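You operate a simulated robot arm through the tools that you are given. There is no shell and no other tool. Be economical: measure what you need, move in short steps, check, and stop when the job is done.

You run a simulated two-armed robot. Do the job below in one go: nothing can be reset, and whatever is moved stays where it is left.

TASK
Hold the fitting tray on the setup trolley top steady with one hand, lift the fat buffer out of it with the other and set it down on the setup trolley top.

It is judged by the outcome, as a careful person would: the job done as asked, and still so three seconds after it is handed in. It fails if anything else is knocked over, pushed out of place, dropped, spilled or broken.

THE ROBOT
Two 7-joint arms with two-finger parallel grippers on one trunk, on a base that drives. Base frame: it is fixed to the floor where the robot stands at the start and does not move with it; the origin is under the middle of the robot, x ahead of it, y to its left, z up. Lengths are in m, angles in degrees, forces in N, time in s.
The left shoulder is at the start at [0.05, 0.165, 1.105], the right one opposite. With the tool pointing down near the work surface each hand reaches from about 0.22 to 0.7 m from the robot's upright axis, wherever it stands, measured 20 degrees to its own side. Places, roughly: setup trolley top [0.6, 0.1, 0.8]. Payload 3.91 kg a hand.
Tool frame (each hand has its own): the origin (TCP) lies between the finger pads and is the grasp point; the fingertips stand 0.03 m ahead of it; z points along the fingers, y is the line along which they close. The gripper opens to 0.11 m. The fingers are 0.02 m wide and 0.01 m thick; the gripper's body (0.048 by 0.112 m) begins 0.055 m behind the TCP.
Orientation is told as [roll, pitch, yaw] about the base's x, y, z axes, in that order, counted from this pose: with the fingers straight down and closing along the base's y, the tool's x points along the base's -x, its y along +y and its z along -z.

THE INTERFACE
- The arms move only by the tool nudge_tool. It takes "left_targets", "right_targets" or both (then of equal length, played together; a hand with none holds still); each is a list of rows, each a list of 6 numbers: the shift along the tool's x, y, z in mm, then the turn, a rotation vector about the tool's x, y, z in degrees. In form: [[tx, ty, tz, ax, ay, az], ...]. A call has 1 to 20 rows; each row is the pose to reach, as a shift and turn from the pose commanded when the call began, along the tool's axes at that moment. "left_gripper" and "right_gripper" are, for a hand that has rows, the gripper command, from -1 (shut) to 1 (fully open), values between in proportion, set as the call begins (left out, the last holds). Rows are played at 5 a second. More than 0.05 m and 8.6 degrees between two rows, or a gripper value outside its range, and nothing of the call is played. A pose out of reach is approached as far as the arm can. The call stops where the force on the tool passes 40 N (or 10 N more than at its start, if that is more) or the arm is blocked; 0.2 s more then pass. The fingers move at their own pace (about 0.045 m/s each) and stop on an object; they squeeze with about 23 N. The grip force told is the motor's: it shows also when the fingers shut on nothing. Time passes only in rows, and 0.2 s behind the last, so rows that repeat a pose let the fingers close. It gives the time, the measured TCP pose, the force on the tool (base axes), the opening and the grip force at its end, in the units of the frame above (readings bear some noise), with the torque about the TCP (base axes, N m) and any sound that the robot's microphone picked up, and new pictures: "views" is both (left out), scene, wrist or none (wrist: the cameras of the hands that moved).
- Cameras (640 x 400 px; columns grow to the right, rows downward): "scene" is now at [0.1168, 0.0131, 1.273]; the picture's right is [0.14, -0.99, 0.00], its down [-0.58, -0.08, -0.81] and it looks along [0.80, 0.11, -0.59] (base axes); focal length 277 px, centre (320, 200). "left" rides on the left gripper at [0.072, -0.017, -0.103] in its tool frame; the picture's right is [0.23, 0.97, 0.00], its down [-0.76, 0.18, -0.62] and it looks along [-0.61, 0.14, 0.78] (tool axes); focal length 222 px, centre (320, 200). "right" rides on the right gripper at [0.072, 0.017, -0.103] in its tool frame; the picture's right is [-0.23, 0.97, 0.00], its down [-0.76, -0.18, -0.62] and it looks along [-0.61, -0.14, 0.78] (tool axes); focal length 222 px, centre (320, 200).
- slide_trunk(by): slides the trunk up (or, below 0, down) by that many m; the arms and the scene camera ride with it, the base frame stays. It gives what a move gives, with no picture.
- roll_base(legs): drives the robot by 1 to 6 legs, each [ahead, left, turn to the left] in m, m and degrees, along the robot's own axes; the way and the turn of a leg run together, so that a leg with both is an arc; at most 1.5 m and 180 degrees a leg. The arms and the cameras ride along, it lands a little off, and it stops where it bumps. It gives what a move gives, and a new picture of the scene camera.
- pan_tilt(pan, tilt): turns the head with the scene camera to pan (to the left, within 80 degrees either way) and tilt (down, from -29 to 69), counted from straight ahead of the robot. It gives what a move gives, and a new picture of the scene camera.
- pixel_to_xyz(camera, pixels): for up to 12 pixels [column, row] of the newest picture of that camera ("zoom" is the newest enlarged one), the place [x, y, z] in the base frame of the surface seen there, good to about 0.002 m. It takes no simulated time.
- close_up(camera, box): a new picture of the part [left, top, right, bottom] of that camera's present view, enlarged. It takes no simulated time.
- job_done(): hands the job in; it is judged then, once.

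Go step by step. Measure first, check grasps and placings, and put right what went wrong. The budget is 80 turns and 260 pictures, counting those below and the enlarged ones. Unless the task says otherwise, let go and move clear before handing in, and close with one line.

The tools are called by a JSON object that holds its "op" and its "data". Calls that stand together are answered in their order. nudge_tool: Moves the arms, as the interface text tells. Its arguments: {"type":"object","properties":{"left_targets":{"type":"array"},"left_gripper":{"type":"number"},"right_targets":{"type":"array"},"right_gripper":{"type":"number"},"views":{"type":"string","enum":["both","scene","wrist","none"]}},"required":[]} The other tools are called the same way: slide_trunk (by) slides the trunk up or down; roll_base (legs) drives the base; pan_tilt (pan, tilt) turns the head that bears the scene camera; pixel_to_xyz (camera, pixels) gives the place of the surface under pixels of a picture; close_up (camera, box) takes an enlarged picture of a part of a camera's view; job_done () hands the job in.

At the start:

```text
clock: 0.0
left_tcp_pos: [0.3077, 0.1715, 1.1179]
left_tcp_rot: [-0.1, 0.0, 0.1]
left_wrist_force: [0.0, -0.2, 0.2]
left_ft_torque: [0.0, 0.03, 0.01]
left_grip_width: 0.11
left_gripper_force: 0.1
right_tcp_pos: [0.3789, -0.1724, 1.0608]
right_tcp_rot: [0.0, 0.0, 0.0]
right_wrist_force: [0.4, -1.2, 0.1]
right_ft_torque: [-0.04, 0.02, -0.02]
right_grip_width: 0.1101
right_gripper_force: 0.0
trunk travel left (down, up): [-0.325, 0.178]
robot x, y, heading: [-0.0005, 0.0021, 0.3]
head pan, tilt: [7.8, 36.1]
```

scene: 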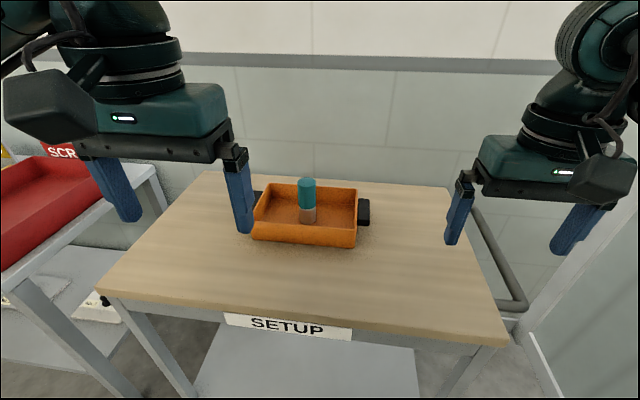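
right: 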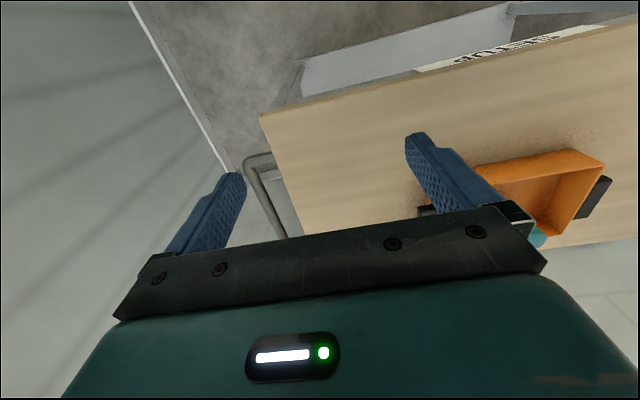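
left: 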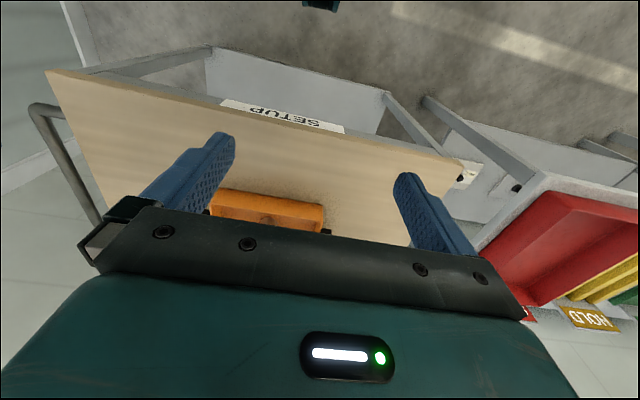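

The scene shows an orange tray with dark side handles (about 258,197 and 363,212) and a teal/grey cylinder at (307,200). I'll enlarge it and measure.

{"op": "close_up", "data": {"camera": "scene", "box": [230, 160, 390, 260]}}

{"op": "pixel_to_xyz", "data": {"camera": "scene", "pixels": [[307, 180], [307, 195], [308, 215], [364, 202], [364, 222], [258, 195], [300, 184], [356, 188], [355, 230], [255, 222], [330, 215], [400, 260]]}}

```text
4.00 times, centred on (310, 210) of scene
```

zoom: 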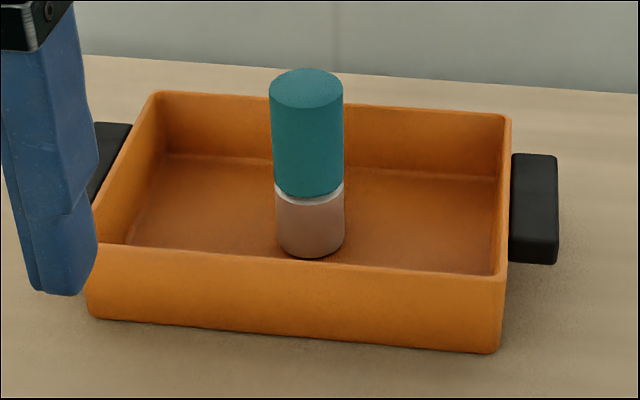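

```text
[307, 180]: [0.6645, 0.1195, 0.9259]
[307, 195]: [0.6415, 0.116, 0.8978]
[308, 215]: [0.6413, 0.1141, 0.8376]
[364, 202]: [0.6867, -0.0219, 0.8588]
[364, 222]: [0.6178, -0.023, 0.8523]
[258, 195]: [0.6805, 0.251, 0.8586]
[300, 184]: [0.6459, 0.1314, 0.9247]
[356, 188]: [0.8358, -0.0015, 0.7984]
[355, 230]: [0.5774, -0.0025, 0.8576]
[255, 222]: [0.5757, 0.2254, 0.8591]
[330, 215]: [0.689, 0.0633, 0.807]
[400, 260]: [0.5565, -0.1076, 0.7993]
```

The buffer is about 38 mm across, at roughly (0.66, 0.117), with its top at 0.925. The handles are near y = -0.02 and 0.25. I'll measure the handle, the rims and the table edges more finely.

{"op": "pixel_to_xyz", "data": {"camera": "zoom", "pixels": [[307, 72], [307, 104], [271, 88], [341, 88], [309, 250], [535, 157], [535, 208], [514, 190], [554, 190], [400, 110], [400, 272], [505, 180]]}}

{"op": "pixel_to_xyz", "data": {"camera": "scene", "pixels": [[110, 292], [300, 308], [480, 335], [440, 195], [210, 175], [320, 290], [160, 235], [280, 270]]}}

```text
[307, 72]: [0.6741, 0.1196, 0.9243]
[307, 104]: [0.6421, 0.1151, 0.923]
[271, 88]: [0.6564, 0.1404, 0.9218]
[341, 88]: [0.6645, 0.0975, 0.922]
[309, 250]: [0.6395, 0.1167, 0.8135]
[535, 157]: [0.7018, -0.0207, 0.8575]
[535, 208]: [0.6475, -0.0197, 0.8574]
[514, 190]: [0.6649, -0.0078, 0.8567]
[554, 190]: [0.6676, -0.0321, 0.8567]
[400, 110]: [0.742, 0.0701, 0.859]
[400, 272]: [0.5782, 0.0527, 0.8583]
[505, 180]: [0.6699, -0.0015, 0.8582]
```

```text
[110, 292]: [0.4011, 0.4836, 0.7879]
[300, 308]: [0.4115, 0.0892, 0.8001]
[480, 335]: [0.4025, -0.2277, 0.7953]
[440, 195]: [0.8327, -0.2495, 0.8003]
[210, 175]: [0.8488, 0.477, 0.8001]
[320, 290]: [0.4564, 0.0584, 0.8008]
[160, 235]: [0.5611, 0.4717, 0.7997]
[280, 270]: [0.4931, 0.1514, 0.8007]
```

The handle spans x 0.615–0.705 and y -0.033 to -0.008, so the right hand will take it by its ends, turned 90° with its camera away from the left arm. First I'll move the right hand to a hover above it.

{"op": "nudge_tool", "data": {"right_targets": [[-23.4, 12.6, 8, 0, 0, -7.5], [-46.8, 25.2, 16, 0, 0, -15], [-70.2, 37.8, 24, 0, 0, -22.5], [-93.7, 50.3, 32, 0, 0, -30], [-117, 63, 40, 0, 0, -37.5], [-140.5, 75.5, 48, 0, 0, -45], [-164, 88, 56, 0, 0, -52.5], [-187.3, 100.7, 64, 0, 0, -60], [-210.8, 113, 72, 0, 0, -67.5], [-234, 126, 80, 0, 0, -75], [-257.6, 138.5, 88, 0, 0, -82.5], [-281, 151, 96, 0, 0, -90], [-281, 151, 96, 0, 0, -90]], "right_gripper": 1}}

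```text
clock: 2.8
left_tcp_pos: [0.3072, 0.1709, 1.1174]
left_tcp_rot: [-0.1, 0.0, 0.0]
left_wrist_force: [-0.6, -0.6, -0.5]
left_ft_torque: [0.0, 0.03, 0.0]
left_grip_width: 0.1103
left_gripper_force: 0.0
right_tcp_pos: [0.4205, -0.0439, 0.961]
right_tcp_rot: [-9.7, -0.4, 77.0]
right_wrist_force: [0.0, -0.2, -0.3]
right_ft_torque: [-0.04, 0.01, 0.02]
right_grip_width: 0.1101
right_gripper_force: 0.0
right hand out of reach, approached as far as the arm can: row 7, 8, 9, 10, 11, 12, 13
trunk travel left (down, up): [-0.325, 0.178]
robot x, y, heading: [0.0008, 0.0005, -0.1]
head pan, tilt: [7.8, 36.1]
```

scene: 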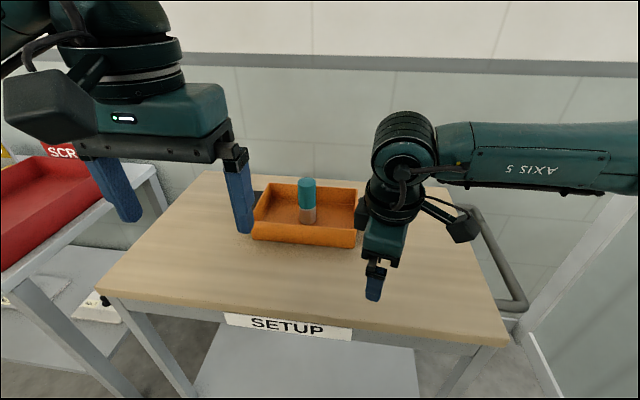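
right: 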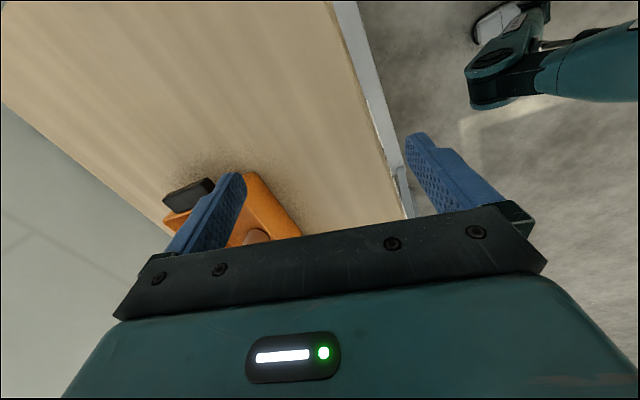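

The right arm couldn't reach with that twist: it stalled at x 0.42, yaw 77. I'll use the untwisted grip across handle and wall instead, but first I need to see what pose is commanded now.

{"op": "nudge_tool", "data": {"right_targets": [[0, 0, 0, 0, 0, 0]], "views": "none"}}

```text
clock: 3.2
left_tcp_pos: [0.3082, 0.1722, 1.1183]
left_tcp_rot: [-0.1, 0.0, 0.0]
left_wrist_force: [0.3, -0.7, 0.0]
left_ft_torque: [-0.01, 0.05, 0.0]
left_grip_width: 0.1096
left_gripper_force: 0.1
right_tcp_pos: [0.4199, -0.0452, 0.9584]
right_tcp_rot: [-9.7, -0.3, 76.8]
right_wrist_force: [-0.1, 0.3, 0.2]
right_ft_torque: [0.03, 0.0, -0.01]
right_grip_width: 0.1097
right_gripper_force: 0.1
trunk travel left (down, up): [-0.325, 0.178]
robot x, y, heading: [-0.0004, 0.0016, 0.1]
head pan, tilt: [7.8, 36.1]
```

Now I'll untwist the right hand, backing away slightly.

{"op": "nudge_tool", "data": {"right_targets": [[8, -2, -4, -0.82, 0.65, 7.68], [16, -4, -8, -1.64, 1.3, 15.36], [24, -6, -12, -2.46, 1.95, 23.04], [32, -8, -16, -3.28, 2.6, 30.72], [40, -10, -20, -4.1, 3.25, 38.4], [48, -12, -24, -4.92, 3.9, 46.1], [56, -14, -28, -5.74, 4.55, 53.8], [64, -16, -32, -6.56, 5.2, 61.4], [72, -17, -36, -7.4, 5.85, 69.1], [78, -18, -40, -8.2, 6.5, 76.8], [78, -18, -40, -8.2, 6.5, 76.8]], "views": "scene"}}

```text
clock: 5.6
left_tcp_pos: [0.3081, 0.172, 1.1175]
left_tcp_rot: [0.0, 0.0, 0.1]
left_wrist_force: [-0.1, 0.5, -0.7]
left_ft_torque: [0.07, 0.0, 0.01]
left_grip_width: 0.11
left_gripper_force: 0.0
right_tcp_pos: [0.4134, -0.1229, 0.9996]
right_tcp_rot: [0.3, 0.0, -0.3]
right_wrist_force: [0.5, -0.1, -0.3]
right_ft_torque: [0.01, -0.01, -0.01]
right_grip_width: 0.1099
right_gripper_force: 0.1
trunk travel left (down, up): [-0.325, 0.178]
robot x, y, heading: [-0.0035, -0.0045, 0.2]
head pan, tilt: [7.8, 36.1]
```

scene: 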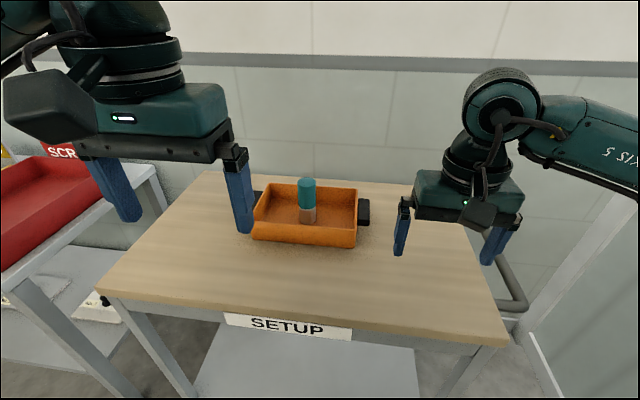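

The right hand is straight again. Next I'll move it to a hover above the near part of the right handle and wall, with the opening reduced to about 80 mm.

{"op": "nudge_tool", "data": {"right_targets": [[-38, 18, 7, 0, 0, 0], [-76, 36, 14, 0, 0, 0], [-114, 53, 20, 0, 0, 0], [-152, 71, 27, 0, 0, 0], [-190, 89, 33, 0, 0, 0], [-227, 106, 40, 0, 0, 0], [-227, 106, 40, 0, 0, 0]], "right_gripper": 0.45}}

```text
clock: 7.2
left_tcp_pos: [0.3083, 0.1721, 1.1176]
left_tcp_rot: [-0.1, 0.0, 0.0]
left_wrist_force: [-0.9, -0.2, 0.5]
left_ft_torque: [-0.01, -0.02, -0.01]
left_grip_width: 0.1099
left_gripper_force: 0.0
right_tcp_pos: [0.6244, -0.025, 0.9597]
right_tcp_rot: [0.2, 0.0, -0.1]
right_wrist_force: [0.1, 0.6, 0.2]
right_ft_torque: [-0.04, 0.01, -0.04]
right_grip_width: 0.0796
right_gripper_force: 0.0
right hand out of reach, approached as far as the arm can: row 6, 7
trunk travel left (down, up): [-0.325, 0.178]
robot x, y, heading: [0.0001, -0.0017, 0.2]
head pan, tilt: [7.8, 36.1]
```

scene: 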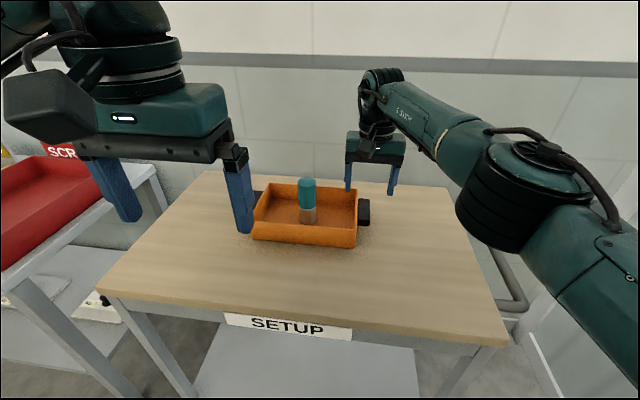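
right: 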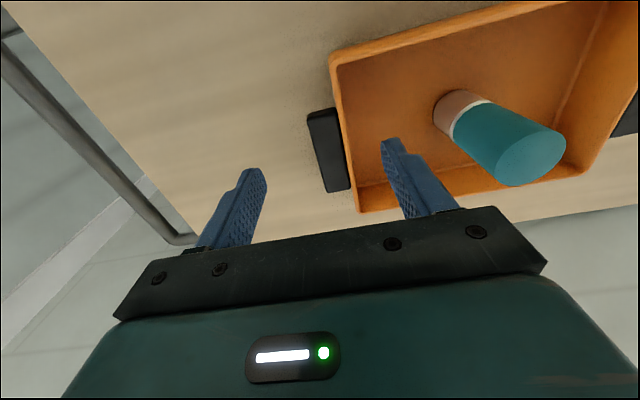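

The right arm runs out of reach at x 0.624. All fingertips are above z 0.93 and clear of the buffer, so I'll drive ahead 70 mm.

{"op": "roll_base", "data": {"legs": [[0.07, 0, 0]]}}

```text
clock: 8.2
left_tcp_pos: [0.3792, 0.1715, 1.1194]
left_tcp_rot: [-0.1, 0.0, 0.1]
left_wrist_force: [0.5, -0.6, 0.5]
left_ft_torque: [-0.02, 0.04, -0.01]
left_grip_width: 0.11
left_gripper_force: 0.1
right_tcp_pos: [0.6944, -0.0263, 0.9583]
right_tcp_rot: [0.3, 0.0, -0.2]
right_wrist_force: [1.2, -0.8, 0.4]
right_ft_torque: [0.03, 0.02, 0.0]
right_grip_width: 0.0798
right_gripper_force: 0.0
trunk travel left (down, up): [-0.325, 0.178]
robot x, y, heading: [0.0725, -0.0012, 0.1]
head pan, tilt: [7.8, 36.1]
```

scene: 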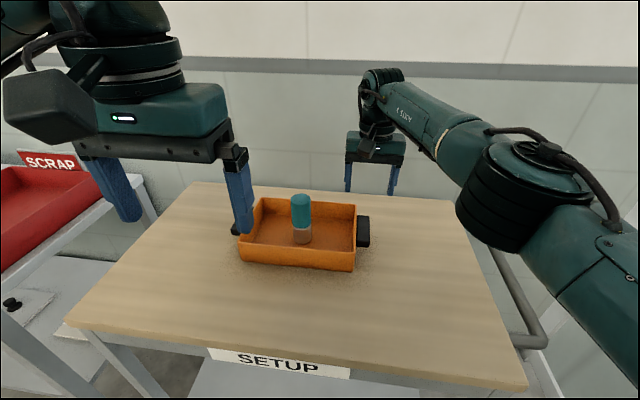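

The drive went cleanly. I'll bring the right hand back to x 0.645, y -0.015 and z 0.92, and re-measure the tray.

{"op": "nudge_tool", "data": {"right_targets": [[25, 6, 10, 0, 0, 0], [49, 11, 38, 0, 0, 0], [49, 11, 38, 0, 0, 0]]}}

{"op": "close_up", "data": {"camera": "scene", "box": [220, 170, 412, 290]}}

```text
clock: 9.0
left_tcp_pos: [0.3778, 0.1701, 1.118]
left_tcp_rot: [-0.2, 0.0, 0.0]
left_wrist_force: [-0.7, -1.0, -0.3]
left_ft_torque: [-0.01, 0.0, 0.04]
left_grip_width: 0.1105
left_gripper_force: 0.1
right_tcp_pos: [0.6467, -0.0144, 0.9204]
right_tcp_rot: [0.2, 0.1, -0.2]
right_wrist_force: [-0.8, 0.1, -0.9]
right_ft_torque: [0.02, -0.02, 0.0]
right_grip_width: 0.0796
right_gripper_force: 0.1
trunk travel left (down, up): [-0.325, 0.178]
robot x, y, heading: [0.0736, 0.0024, -0.1]
head pan, tilt: [7.8, 36.1]
```

scene: 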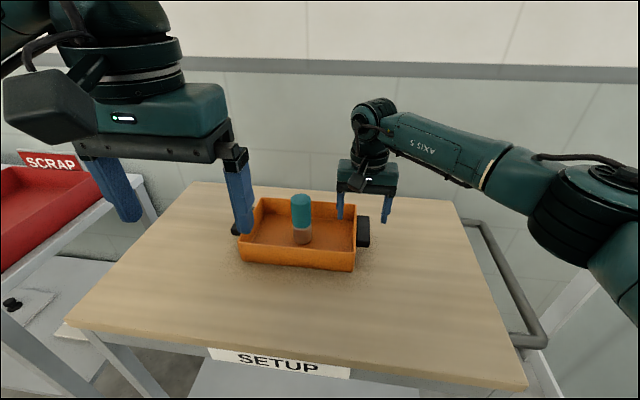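
right: 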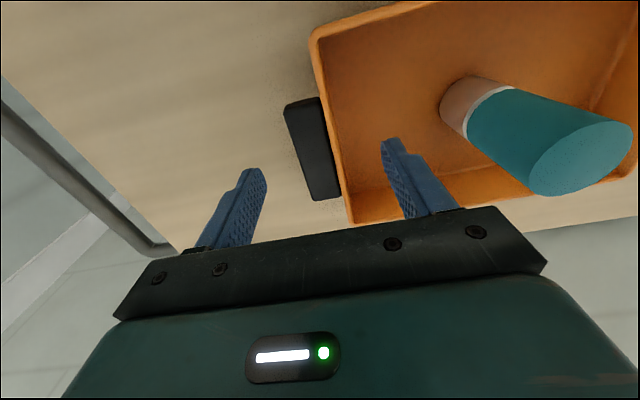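

```text
3.33 times, centred on (316, 230) of scene
```

zoom: 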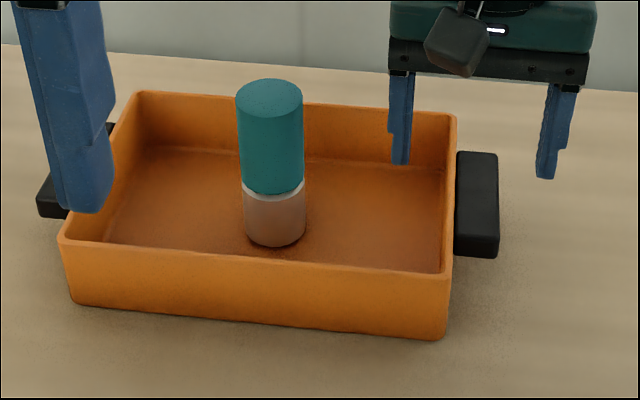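

{"op": "pixel_to_xyz", "data": {"camera": "zoom", "pixels": [[269, 82], [269, 112], [238, 97], [301, 97], [477, 157], [477, 230], [462, 200], [494, 200], [453, 190], [446, 190], [441, 200], [274, 238]]}}

{"op": "pixel_to_xyz", "data": {"camera": "right", "pixels": [[290, 150], [318, 150], [330, 150], [340, 150], [540, 180], [580, 160], [330, 195]]}}

```text
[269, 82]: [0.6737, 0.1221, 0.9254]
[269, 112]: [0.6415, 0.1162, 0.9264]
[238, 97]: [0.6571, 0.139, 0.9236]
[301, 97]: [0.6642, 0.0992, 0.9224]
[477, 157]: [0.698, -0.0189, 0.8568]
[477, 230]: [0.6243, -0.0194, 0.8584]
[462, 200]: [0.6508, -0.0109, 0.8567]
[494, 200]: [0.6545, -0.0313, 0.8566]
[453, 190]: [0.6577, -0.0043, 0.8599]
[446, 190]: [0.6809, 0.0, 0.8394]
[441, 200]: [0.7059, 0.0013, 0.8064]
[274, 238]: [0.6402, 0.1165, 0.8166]
```

```text
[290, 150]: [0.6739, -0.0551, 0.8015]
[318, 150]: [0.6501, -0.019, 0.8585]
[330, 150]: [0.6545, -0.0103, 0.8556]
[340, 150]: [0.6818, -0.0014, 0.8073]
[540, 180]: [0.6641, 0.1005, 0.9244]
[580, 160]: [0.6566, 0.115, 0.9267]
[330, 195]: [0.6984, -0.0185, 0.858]
```

The tray hasn't moved; handle plus wall spans y -0.033 to 0.0. I'll lower the right hand to z 0.862 with a finger on each side.

{"op": "nudge_tool", "data": {"right_targets": [[0, -2, 20, 0, 0, 0], [0, -2, 40, 0, 0, 0], [0, -2, 58, 0, 0, 0], [0, -2, 58, 0, 0, 0]]}}

```text
clock: 10.0
left_tcp_pos: [0.3781, 0.1713, 1.1178]
left_tcp_rot: [-0.1, -0.1, 0.0]
left_wrist_force: [0.5, 0.6, -0.5]
left_ft_torque: [0.02, 0.02, -0.01]
left_grip_width: 0.1102
left_gripper_force: 0.0
right_tcp_pos: [0.6461, -0.0165, 0.862]
right_tcp_rot: [0.3, 0.1, -0.2]
right_wrist_force: [0.2, -0.4, 0.7]
right_ft_torque: [0.01, -0.01, 0.01]
right_grip_width: 0.0797
right_gripper_force: 0.1
trunk travel left (down, up): [-0.325, 0.178]
robot x, y, heading: [0.0703, 0.0009, 0.2]
head pan, tilt: [7.8, 36.1]
```

scene: 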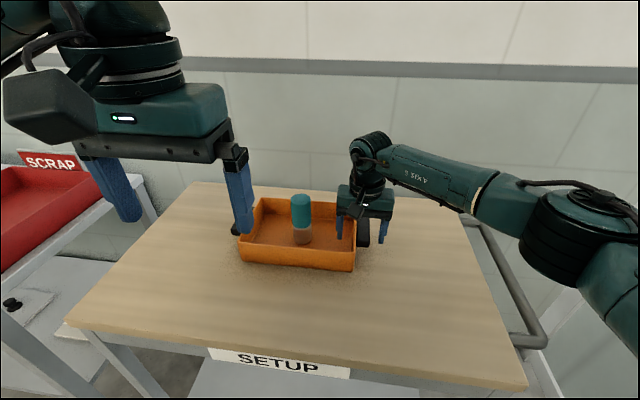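
right: 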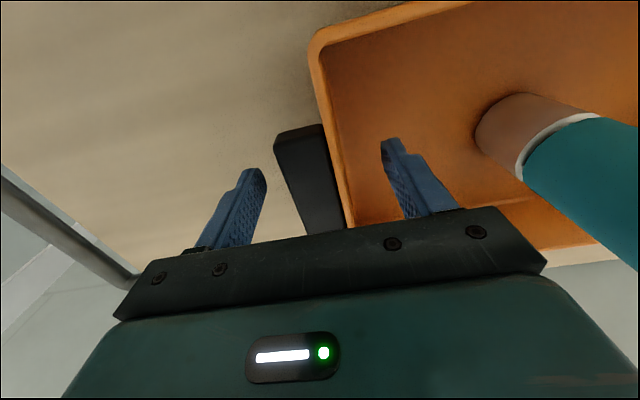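

The fingers straddle the handle and wall cleanly, so I'll close the right gripper.

{"op": "nudge_tool", "data": {"right_targets": [[0, 0, 0, 0, 0, 0], [0, 0, 0, 0, 0, 0], [0, 0, 0, 0, 0, 0], [0, 0, 0, 0, 0, 0], [0, 0, 0, 0, 0, 0]], "right_gripper": -1}}

{"op": "pixel_to_xyz", "data": {"camera": "scene", "pixels": [[300, 197], [301, 203], [350, 255], [300, 252]]}}

```text
clock: 11.2
left_tcp_pos: [0.3775, 0.1722, 1.1191]
left_tcp_rot: [-0.1, 0.0, 0.0]
left_wrist_force: [0.8, -0.6, -0.3]
left_ft_torque: [0.0, 0.01, -0.01]
left_grip_width: 0.1102
left_gripper_force: 0.2
right_tcp_pos: [0.6468, -0.0171, 0.8628]
right_tcp_rot: [0.2, 0.0, -0.1]
right_wrist_force: [-1.0, -2.0, 0.3]
right_ft_torque: [-0.37, 0.03, 0.16]
right_grip_width: 0.0346
right_gripper_force: 23.1
trunk travel left (down, up): [-0.325, 0.178]
robot x, y, heading: [0.0673, 0.0034, 0.2]
head pan, tilt: [7.8, 36.1]
```

scene: 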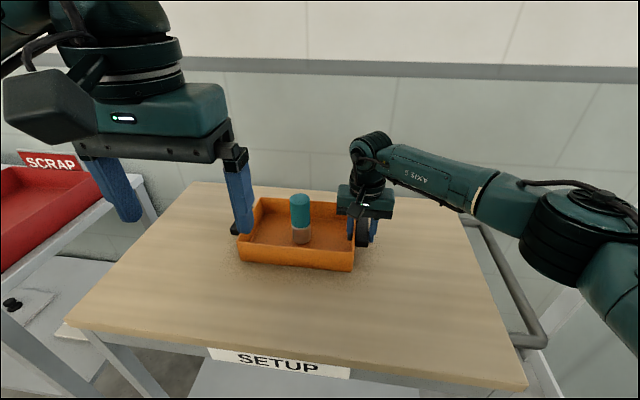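
right: 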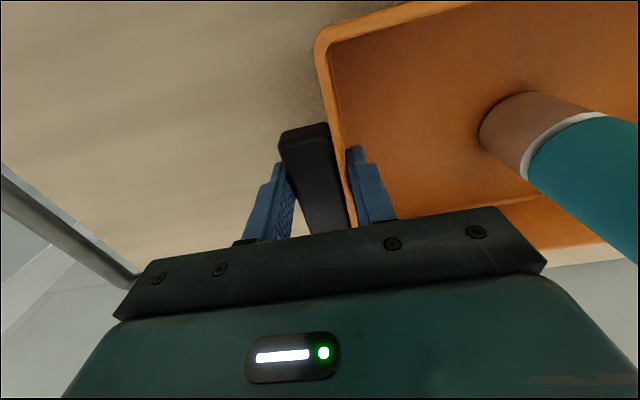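

```text
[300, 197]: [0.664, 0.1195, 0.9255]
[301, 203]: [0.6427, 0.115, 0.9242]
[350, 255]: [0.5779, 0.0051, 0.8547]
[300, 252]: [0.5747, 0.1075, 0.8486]
```

The tray is held: 34.6 mm opening, 23 N. Now the left hand goes to a hover above the buffer at (0.659, 0.119), opened to about 80 mm.

{"op": "nudge_tool", "data": {"left_targets": [[-40, -7, 5, 0, 0, 0], [-80, -15, 10, 0, 0, 0], [-120, -22, 20, 0, 0, 0], [-160, -30, 40, 0, 0, 0], [-200, -37, 60, 0, 0, 0], [-240, -45, 80, 0, 0, 0], [-281, -52, 100, 0, 0, 0], [-281, -52, 100, 0, 0, 0]], "left_gripper": 0.45}}

```text
clock: 13.0
left_tcp_pos: [0.6583, 0.1182, 1.0184]
left_tcp_rot: [-0.1, 0.0, 0.0]
left_wrist_force: [-0.4, -0.7, 0.2]
left_ft_torque: [0.02, -0.01, -0.01]
left_grip_width: 0.0799
left_gripper_force: 0.0
right_tcp_pos: [0.646, -0.0162, 0.8617]
right_tcp_rot: [0.4, 0.0, -0.2]
right_wrist_force: [0.2, 1.0, -0.5]
right_ft_torque: [-0.28, 0.15, 0.15]
right_grip_width: 0.0351
right_gripper_force: 23.2
trunk travel left (down, up): [-0.325, 0.178]
robot x, y, heading: [0.0663, -0.0017, 0.2]
head pan, tilt: [7.8, 36.1]
```

scene: 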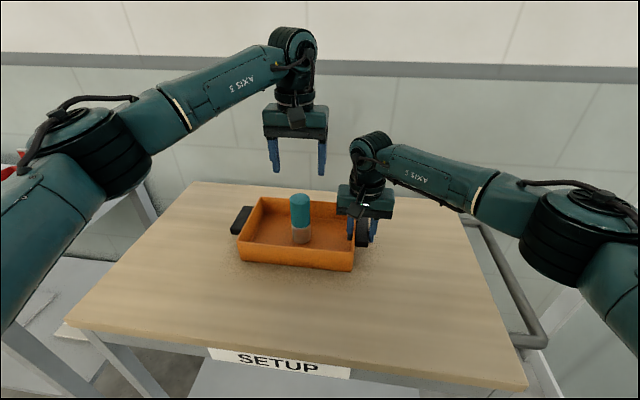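
left: 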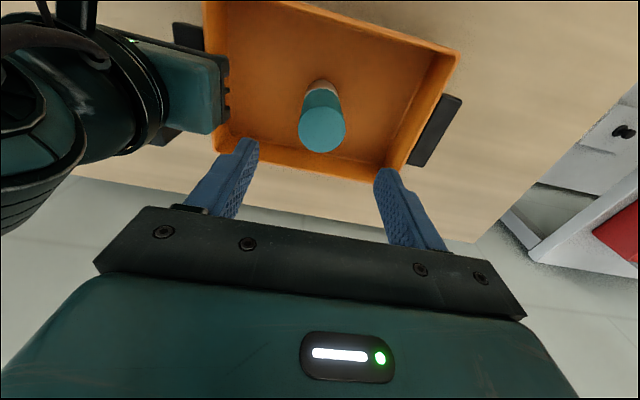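

The left hand is centred over the buffer, whose top is at (322,130). I'll descend in two stages, watching the gap to the right hand.

{"op": "nudge_tool", "data": {"left_targets": [[0, 1, 25, 0, 0, 0], [0, 1, 50, 0, 0, 0], [0, 1, 75, 0, 0, 0], [0, 1, 75, 0, 0, 0]]}}

{"op": "close_up", "data": {"camera": "scene", "box": [220, 120, 412, 240]}}

```text
clock: 14.0
left_tcp_pos: [0.6586, 0.121, 0.9437]
left_tcp_rot: [-0.2, 0.1, -0.1]
left_wrist_force: [-0.1, -0.2, 0.7]
left_ft_torque: [0.01, -0.01, 0.04]
left_grip_width: 0.0796
left_gripper_force: 0.0
right_tcp_pos: [0.646, -0.0175, 0.8628]
right_tcp_rot: [0.3, 0.0, -0.1]
right_wrist_force: [-0.9, -0.5, -0.2]
right_ft_torque: [-0.3, 0.17, 0.11]
right_grip_width: 0.0349
right_gripper_force: 23.0
trunk travel left (down, up): [-0.325, 0.178]
robot x, y, heading: [0.0703, 0.0004, -0.0]
head pan, tilt: [7.8, 36.1]
```

scene: 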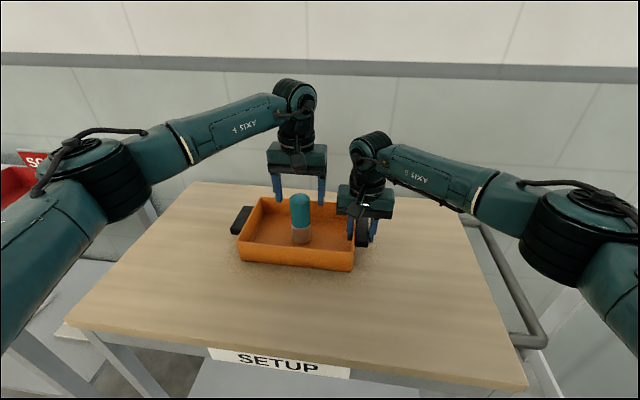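
left: 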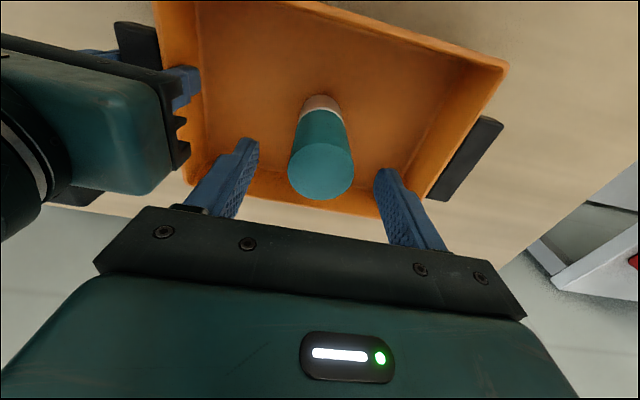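

```text
3.33 times, centred on (316, 180) of scene
```

zoom: 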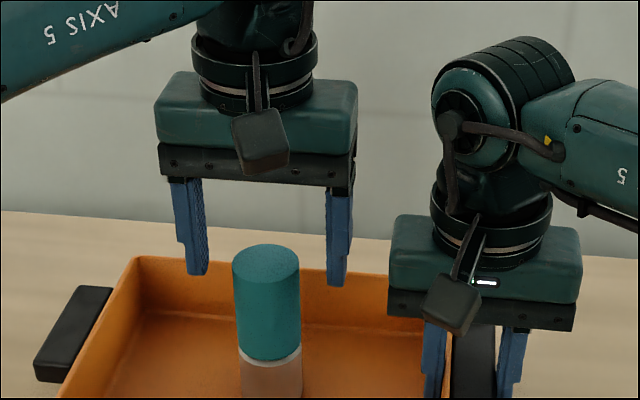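

The fingers straddle the buffer evenly and the gap to the right hand is about 27 mm, so I'll descend to z 0.884.

{"op": "nudge_tool", "data": {"left_targets": [[0, -1, 20, 0, 0, 0], [0, -1, 40, 0, 0, 0], [0, -1, 60, 0, 0, 0], [0, -1, 60, 0, 0, 0]]}}

{"op": "close_up", "data": {"camera": "scene", "box": [220, 140, 412, 260]}}

```text
clock: 15.0
left_tcp_pos: [0.6591, 0.1196, 0.8821]
left_tcp_rot: [-0.1, 0.0, 0.0]
left_wrist_force: [-0.7, 0.4, 0.1]
left_ft_torque: [0.01, -0.02, -0.02]
left_grip_width: 0.08
left_gripper_force: 0.1
right_tcp_pos: [0.6454, -0.017, 0.8618]
right_tcp_rot: [0.3, 0.0, -0.2]
right_wrist_force: [-1.0, -1.6, 0.6]
right_ft_torque: [-0.35, 0.12, 0.22]
right_grip_width: 0.0348
right_gripper_force: 23.2
trunk travel left (down, up): [-0.325, 0.178]
robot x, y, heading: [0.0689, -0.0005, 0.3]
head pan, tilt: [7.8, 36.1]
```

scene: 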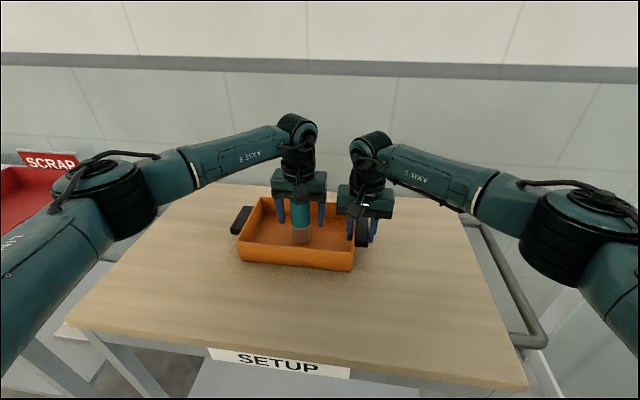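
left: 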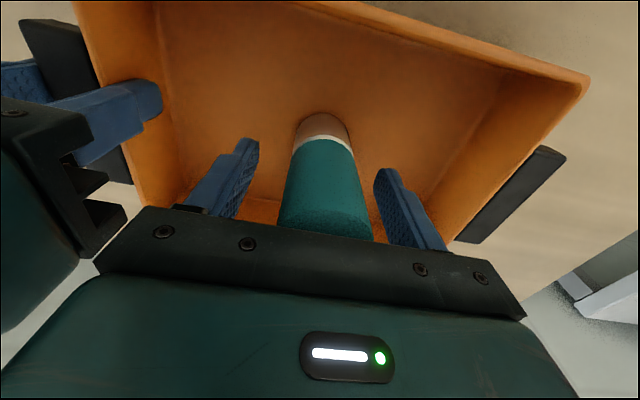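

```text
3.33 times, centred on (316, 200) of scene
```

zoom: 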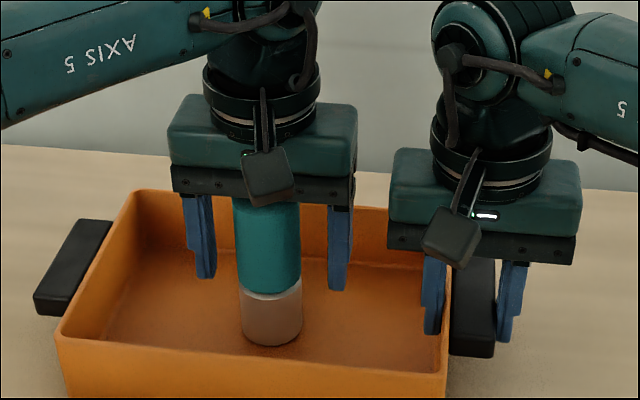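

The buffer sits between the fingers with its top clear of the palm, so I'll close the left gripper.

{"op": "nudge_tool", "data": {"left_targets": [[0, 0, 0, 0, 0, 0], [0, 0, 0, 0, 0, 0], [0, 0, 0, 0, 0, 0], [0, 0, 0, 0, 0, 0], [0, 0, 0, 0, 0, 0]], "left_gripper": -1, "views": "wrist"}}

```text
clock: 16.2
left_tcp_pos: [0.6593, 0.1197, 0.8834]
left_tcp_rot: [-0.1, 0.0, 0.1]
left_wrist_force: [-0.1, -0.4, 0.8]
left_ft_torque: [0.08, -0.01, -0.02]
left_grip_width: 0.0434
left_gripper_force: 22.7
right_tcp_pos: [0.6455, -0.0152, 0.862]
right_tcp_rot: [0.3, 0.0, -0.2]
right_wrist_force: [-0.2, -1.3, -0.4]
right_ft_torque: [-0.3, 0.0, 0.2]
right_grip_width: 0.0351
right_gripper_force: 23.3
trunk travel left (down, up): [-0.325, 0.178]
robot x, y, heading: [0.0708, 0.0027, -0.1]
head pan, tilt: [7.8, 36.1]
```

left: 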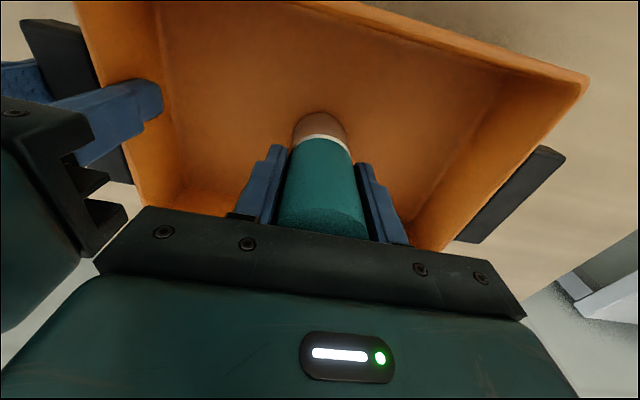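

The buffer is gripped at 43 mm. I'll start with a small 30 mm lift and check what comes with it.

{"op": "nudge_tool", "data": {"left_targets": [[0, 0, -8, 0, 0, 0], [0, 0, -16, 0, 0, 0], [0, 0, -30, 0, 0, 0], [0, 0, -30, 0, 0, 0]]}}

{"op": "close_up", "data": {"camera": "scene", "box": [220, 150, 412, 270]}}

```text
clock: 17.2
left_tcp_pos: [0.6599, 0.1189, 0.9141]
left_tcp_rot: [-0.2, 0.0, 0.0]
left_wrist_force: [0.2, 0.0, -2.0]
left_ft_torque: [0.03, -0.01, -0.01]
left_grip_width: 0.0438
left_gripper_force: 23.8
right_tcp_pos: [0.6459, -0.0155, 0.8625]
right_tcp_rot: [0.3, 0.0, -0.1]
right_wrist_force: [-0.1, -1.1, 1.2]
right_ft_torque: [-0.24, 0.06, 0.04]
right_grip_width: 0.0349
right_gripper_force: 22.5
trunk travel left (down, up): [-0.325, 0.178]
robot x, y, heading: [0.0722, 0.0028, -0.0]
head pan, tilt: [7.8, 36.1]
```

scene: 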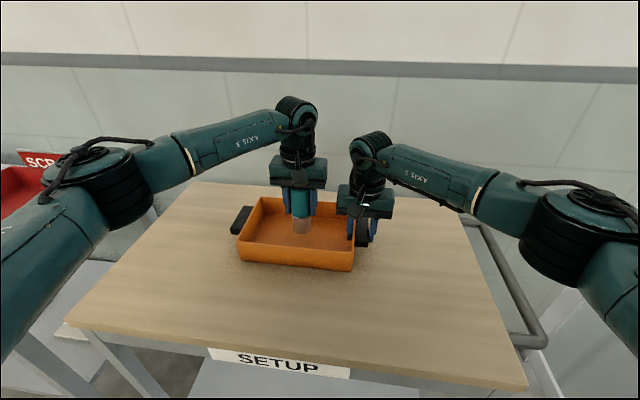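
left: 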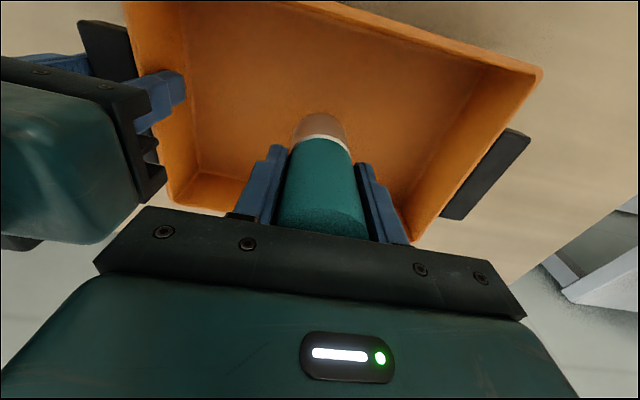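

```text
3.33 times, centred on (316, 210) of scene
```

zoom: 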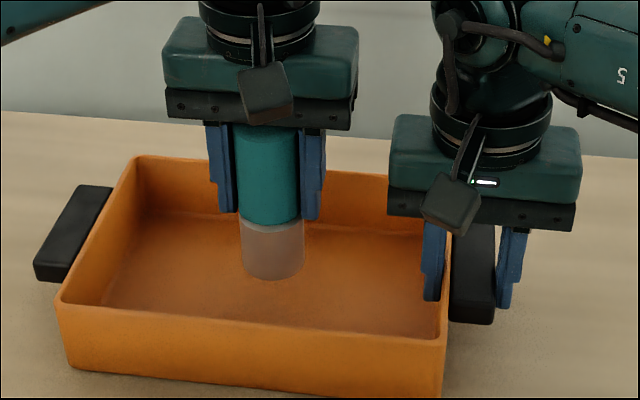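

The buffer has come up cleanly and the tray stayed put. I'll lift it well above the rim, then carry it over the front wall to about (0.485, 0.21).

{"op": "nudge_tool", "data": {"left_targets": [[0, 0, -25, 0, 0, 0], [0, 0, -50, 0, 0, 0], [0, 0, -75, 0, 0, 0], [25, 13, -75, 0, 0, 0], [55, 28, -75, 0, 0, 0], [85, 44, -75, 0, 0, 0], [115, 60, -75, 0, 0, 0], [145, 75, -75, 0, 0, 0], [165, 85, -75, 0, 0, 0], [175, 90, -75, 0, 0, 0], [175, 90, -75, 0, 0, 0]]}}

{"op": "pixel_to_xyz", "data": {"camera": "scene", "pixels": [[350, 255], [300, 252]]}}

```text
clock: 19.6
left_tcp_pos: [0.4838, 0.2089, 0.9895]
left_tcp_rot: [0.0, 0.0, 0.0]
left_wrist_force: [0.4, 0.2, -1.8]
left_ft_torque: [0.03, 0.02, -0.01]
left_grip_width: 0.0436
left_gripper_force: 23.3
right_tcp_pos: [0.6459, -0.0159, 0.8621]
right_tcp_rot: [0.3, 0.0, -0.2]
right_wrist_force: [0.0, -0.9, 0.7]
right_ft_torque: [-0.27, -0.15, 0.0]
right_grip_width: 0.035
right_gripper_force: 22.8
trunk travel left (down, up): [-0.325, 0.178]
robot x, y, heading: [0.0666, -0.0002, 0.2]
head pan, tilt: [7.8, 36.1]
```

scene: 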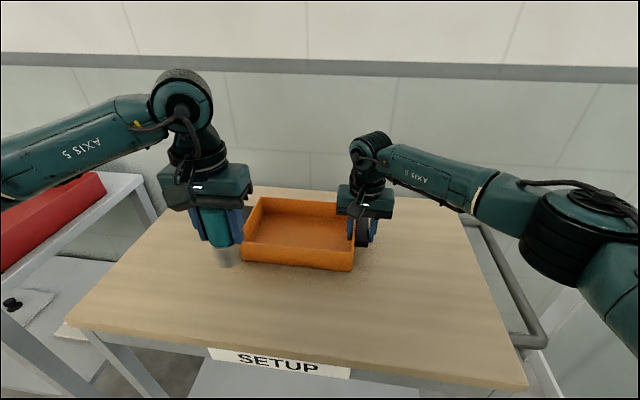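
left: 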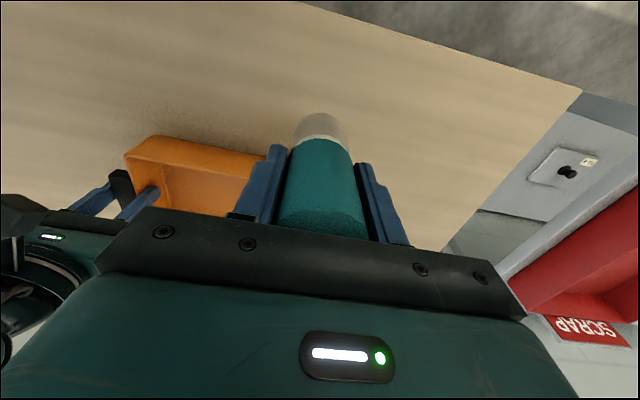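

```text
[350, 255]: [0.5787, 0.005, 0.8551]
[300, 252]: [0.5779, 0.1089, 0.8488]
```

It's clear over the bare front-left table top and the tray is unmoved. I'll lower to just above the surface.

{"op": "nudge_tool", "data": {"left_targets": [[0, 0, 30, 0, 0, 0], [0, 0, 60, 0, 0, 0], [0, 0, 85, 0, 0, 0], [0, 0, 100, 0, 0, 0], [0, 0, 106, 0, 0, 0], [0, 0, 106, 0, 0, 0]]}}

{"op": "close_up", "data": {"camera": "scene", "box": [130, 180, 322, 300]}}

```text
clock: 21.0
left_tcp_pos: [0.4847, 0.2089, 0.8819]
left_tcp_rot: [0.0, 0.0, 0.0]
left_wrist_force: [0.1, 0.0, -2.7]
left_ft_torque: [0.03, -0.01, -0.03]
left_grip_width: 0.0437
left_gripper_force: 22.8
right_tcp_pos: [0.6455, -0.0164, 0.8625]
right_tcp_rot: [0.3, 0.0, -0.2]
right_wrist_force: [-0.4, 0.8, 1.0]
right_ft_torque: [-0.3, -0.05, 0.1]
right_grip_width: 0.0348
right_gripper_force: 23.2
trunk travel left (down, up): [-0.325, 0.178]
robot x, y, heading: [0.0719, 0.0014, 0.2]
head pan, tilt: [7.8, 36.1]
```

scene: 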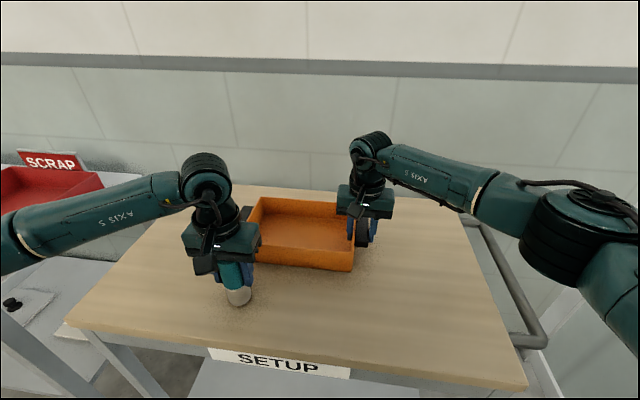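
left: 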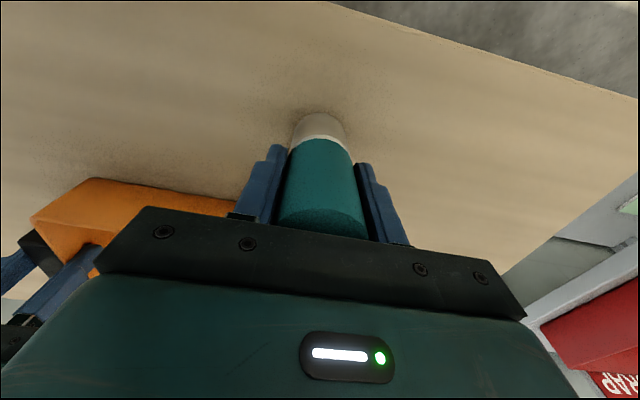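

```text
3.33 times, centred on (226, 240) of scene
```

zoom: 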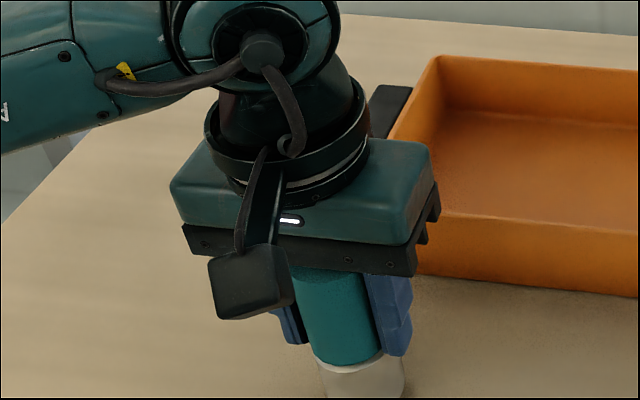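

No contact yet: the force is still -2.7 N of weight. I'll lower 4 mm more.

{"op": "nudge_tool", "data": {"left_targets": [[0, 0, 2, 0, 0, 0], [0, 0, 4, 0, 0, 0], [0, 0, 4, 0, 0, 0]], "views": "none"}}

```text
clock: 21.8
left_tcp_pos: [0.4848, 0.2098, 0.8778]
left_tcp_rot: [-0.1, 0.0, 0.1]
left_wrist_force: [-0.2, -0.6, -2.4]
left_ft_torque: [0.01, 0.02, -0.02]
left_grip_width: 0.0434
left_gripper_force: 23.3
right_tcp_pos: [0.6473, -0.0161, 0.8627]
right_tcp_rot: [0.2, 0.0, -0.2]
right_wrist_force: [-1.6, -1.1, 0.7]
right_ft_torque: [-0.31, 0.01, 0.1]
right_grip_width: 0.0347
right_gripper_force: 23.0
trunk travel left (down, up): [-0.325, 0.178]
robot x, y, heading: [0.0689, 0.0026, 0.0]
head pan, tilt: [7.8, 36.1]
```

{"op": "nudge_tool", "data": {"left_targets": [[0, 0, 1, 0, 0, 0], [0, 0, 2, 0, 0, 0], [0, 0, 2, 0, 0, 0]], "views": "none"}}

```text
clock: 22.6
left_tcp_pos: [0.4833, 0.2086, 0.8779]
left_tcp_rot: [-0.1, -0.2, 0.0]
left_wrist_force: [-2.3, 1.0, 10.0]
left_ft_torque: [0.23, 0.38, -0.03]
left_grip_width: 0.0436
left_gripper_force: 23.5
right_tcp_pos: [0.6458, -0.0162, 0.8624]
right_tcp_rot: [0.3, 0.0, -0.2]
right_wrist_force: [1.4, 0.3, 0.2]
right_ft_torque: [-0.27, 0.13, -0.14]
right_grip_width: 0.0351
right_gripper_force: 23.2
trunk travel left (down, up): [-0.325, 0.178]
robot x, y, heading: [0.0712, -0.0038, 0.3]
head pan, tilt: [7.8, 36.1]
```

The +10 N upward shows the buffer is standing on the top. I'll ease off 1 mm and open partway.

{"op": "nudge_tool", "data": {"left_targets": [[0, 0, -1, 0, 0, 0], [0, 0, -1, 0, 0, 0], [0, 0, -1, 0, 0, 0], [0, 0, -1, 0, 0, 0]], "left_gripper": 0.45}}

```text
clock: 23.6
left_tcp_pos: [0.485, 0.2086, 0.8773]
left_tcp_rot: [-0.1, 0.0, 0.0]
left_wrist_force: [0.4, 0.3, 0.8]
left_ft_torque: [0.0, 0.01, 0.0]
left_grip_width: 0.0796
left_gripper_force: 0.1
right_tcp_pos: [0.6456, -0.0171, 0.8628]
right_tcp_rot: [0.2, 0.0, -0.2]
right_wrist_force: [0.2, -0.8, -0.1]
right_ft_torque: [-0.3, 0.14, 0.13]
right_grip_width: 0.0351
right_gripper_force: 23.0
trunk travel left (down, up): [-0.325, 0.178]
robot x, y, heading: [0.0695, 0.0031, 0.3]
head pan, tilt: [7.8, 36.1]
```

scene: 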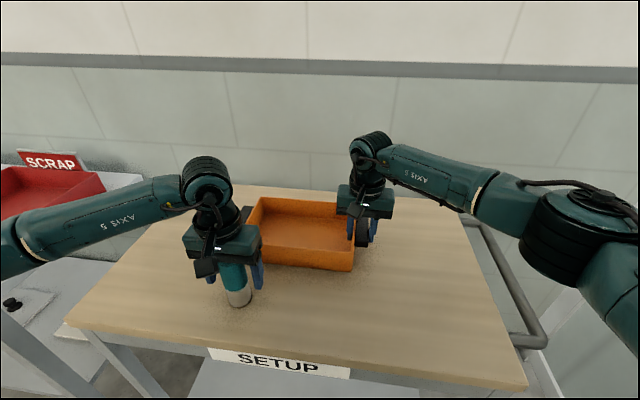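
left: 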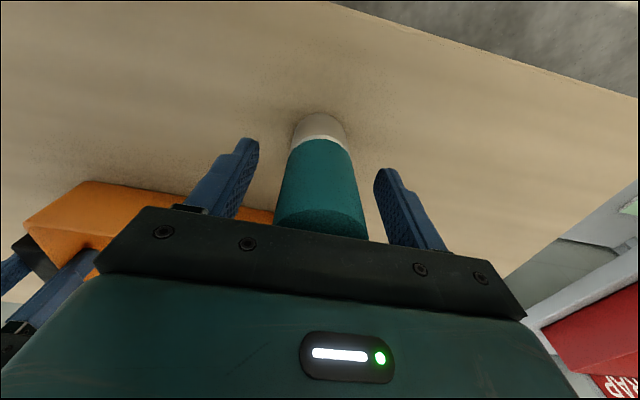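

The fingers are clear and the buffer stands upright. I'll raise the left hand straight up and back, then open the right hand and raise it.

{"op": "nudge_tool", "data": {"left_targets": [[0, 0, -20, 0, 0, 0], [0, 0, -50, 0, 0, 0], [0, 0, -90, 0, 0, 0], [0, 0, -130, 0, 0, 0], [0, 0, -170, 0, 0, 0], [30, 30, -190, 0, 0, 0], [60, 60, -200, 0, 0, 0], [60, 60, -200, 0, 0, 0]], "views": "scene"}}

{"op": "nudge_tool", "data": {"right_targets": [[0, 0, 0, 0, 0, 0], [0, 0, 0, 0, 0, 0], [0, 0, 0, 0, 0, 0], [0, 0, 0, 0, 0, 0]], "right_gripper": 0.4}}

```text
clock: 25.4
left_tcp_pos: [0.4239, 0.2699, 1.0788]
left_tcp_rot: [-0.1, 0.1, -0.1]
left_wrist_force: [-0.2, 0.3, 0.1]
left_ft_torque: [0.02, 0.02, -0.05]
left_grip_width: 0.0798
left_gripper_force: 0.0
right_tcp_pos: [0.6455, -0.0167, 0.8628]
right_tcp_rot: [0.3, 0.0, -0.1]
right_wrist_force: [-0.1, -1.1, 0.4]
right_ft_torque: [-0.24, 0.04, 0.14]
right_grip_width: 0.0349
right_gripper_force: 22.9
trunk travel left (down, up): [-0.325, 0.178]
robot x, y, heading: [0.0682, 0.0042, 0.3]
head pan, tilt: [7.8, 36.1]
```

scene: 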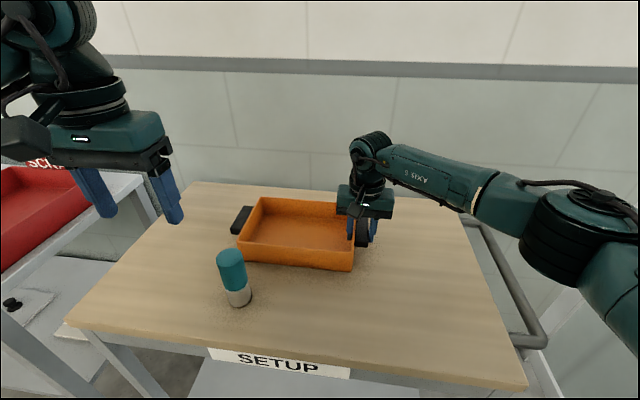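

```text
clock: 26.4
left_tcp_pos: [0.424, 0.2681, 1.0772]
left_tcp_rot: [-0.1, 0.0, 0.0]
left_wrist_force: [-0.2, -0.3, 0.4]
left_ft_torque: [0.0, 0.02, 0.02]
left_grip_width: 0.0797
left_gripper_force: 0.1
right_tcp_pos: [0.6458, -0.0156, 0.8618]
right_tcp_rot: [0.3, -0.1, -0.2]
right_wrist_force: [0.4, -0.4, -0.1]
right_ft_torque: [-0.01, -0.02, -0.01]
right_grip_width: 0.0767
right_gripper_force: 0.1
trunk travel left (down, up): [-0.325, 0.178]
robot x, y, heading: [0.0687, -0.001, 0.2]
head pan, tilt: [7.8, 36.1]
```

scene: 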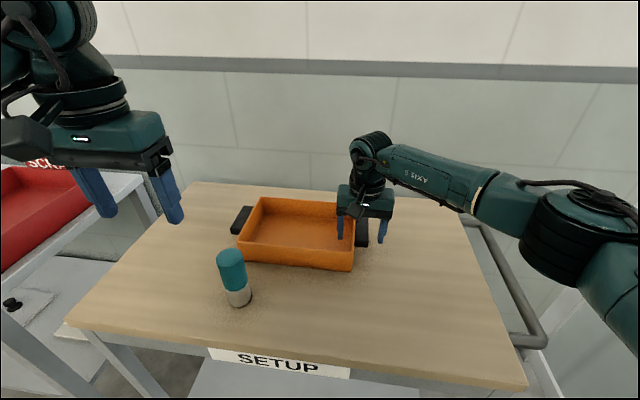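
right: 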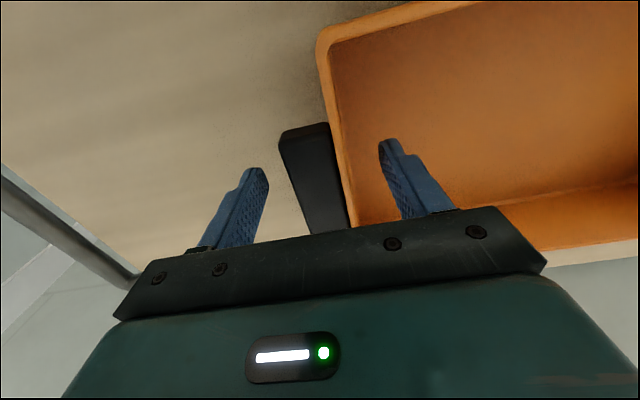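

The buffer stands upright at (234,278) and the right fingers are clear on both sides. I'll raise the right hand and back it away to the right.

{"op": "nudge_tool", "data": {"right_targets": [[0, 0, -25, 0, 0, 0], [0, 0, -60, 0, 0, 0], [0, 0, -100, 0, 0, 0], [25, -20, -130, 0, 0, 0], [60, -50, -150, 0, 0, 0], [100, -80, -160, 0, 0, 0], [100, -80, -160, 0, 0, 0]], "views": "scene"}}

{"op": "close_up", "data": {"camera": "scene", "box": [190, 170, 382, 320]}}

{"op": "pixel_to_xyz", "data": {"camera": "scene", "pixels": [[232, 255], [238, 300], [364, 232], [350, 255]]}}

```text
refused: row 5 steps farther than a row can; nothing moved
```

```text
2.67 times, centred on (286, 245) of scene
```

zoom: 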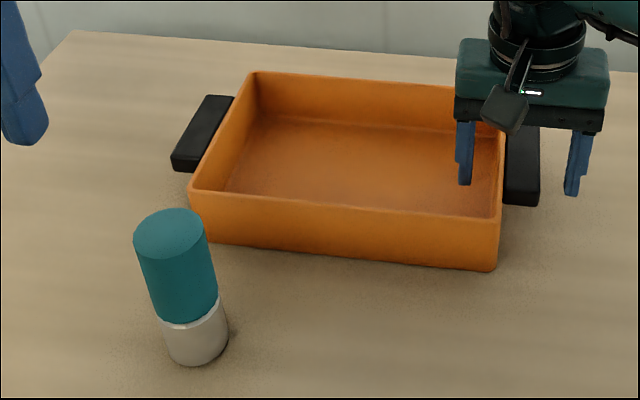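

```text
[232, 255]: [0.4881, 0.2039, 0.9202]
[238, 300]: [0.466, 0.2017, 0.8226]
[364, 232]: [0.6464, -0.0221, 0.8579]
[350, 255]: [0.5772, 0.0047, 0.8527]
```

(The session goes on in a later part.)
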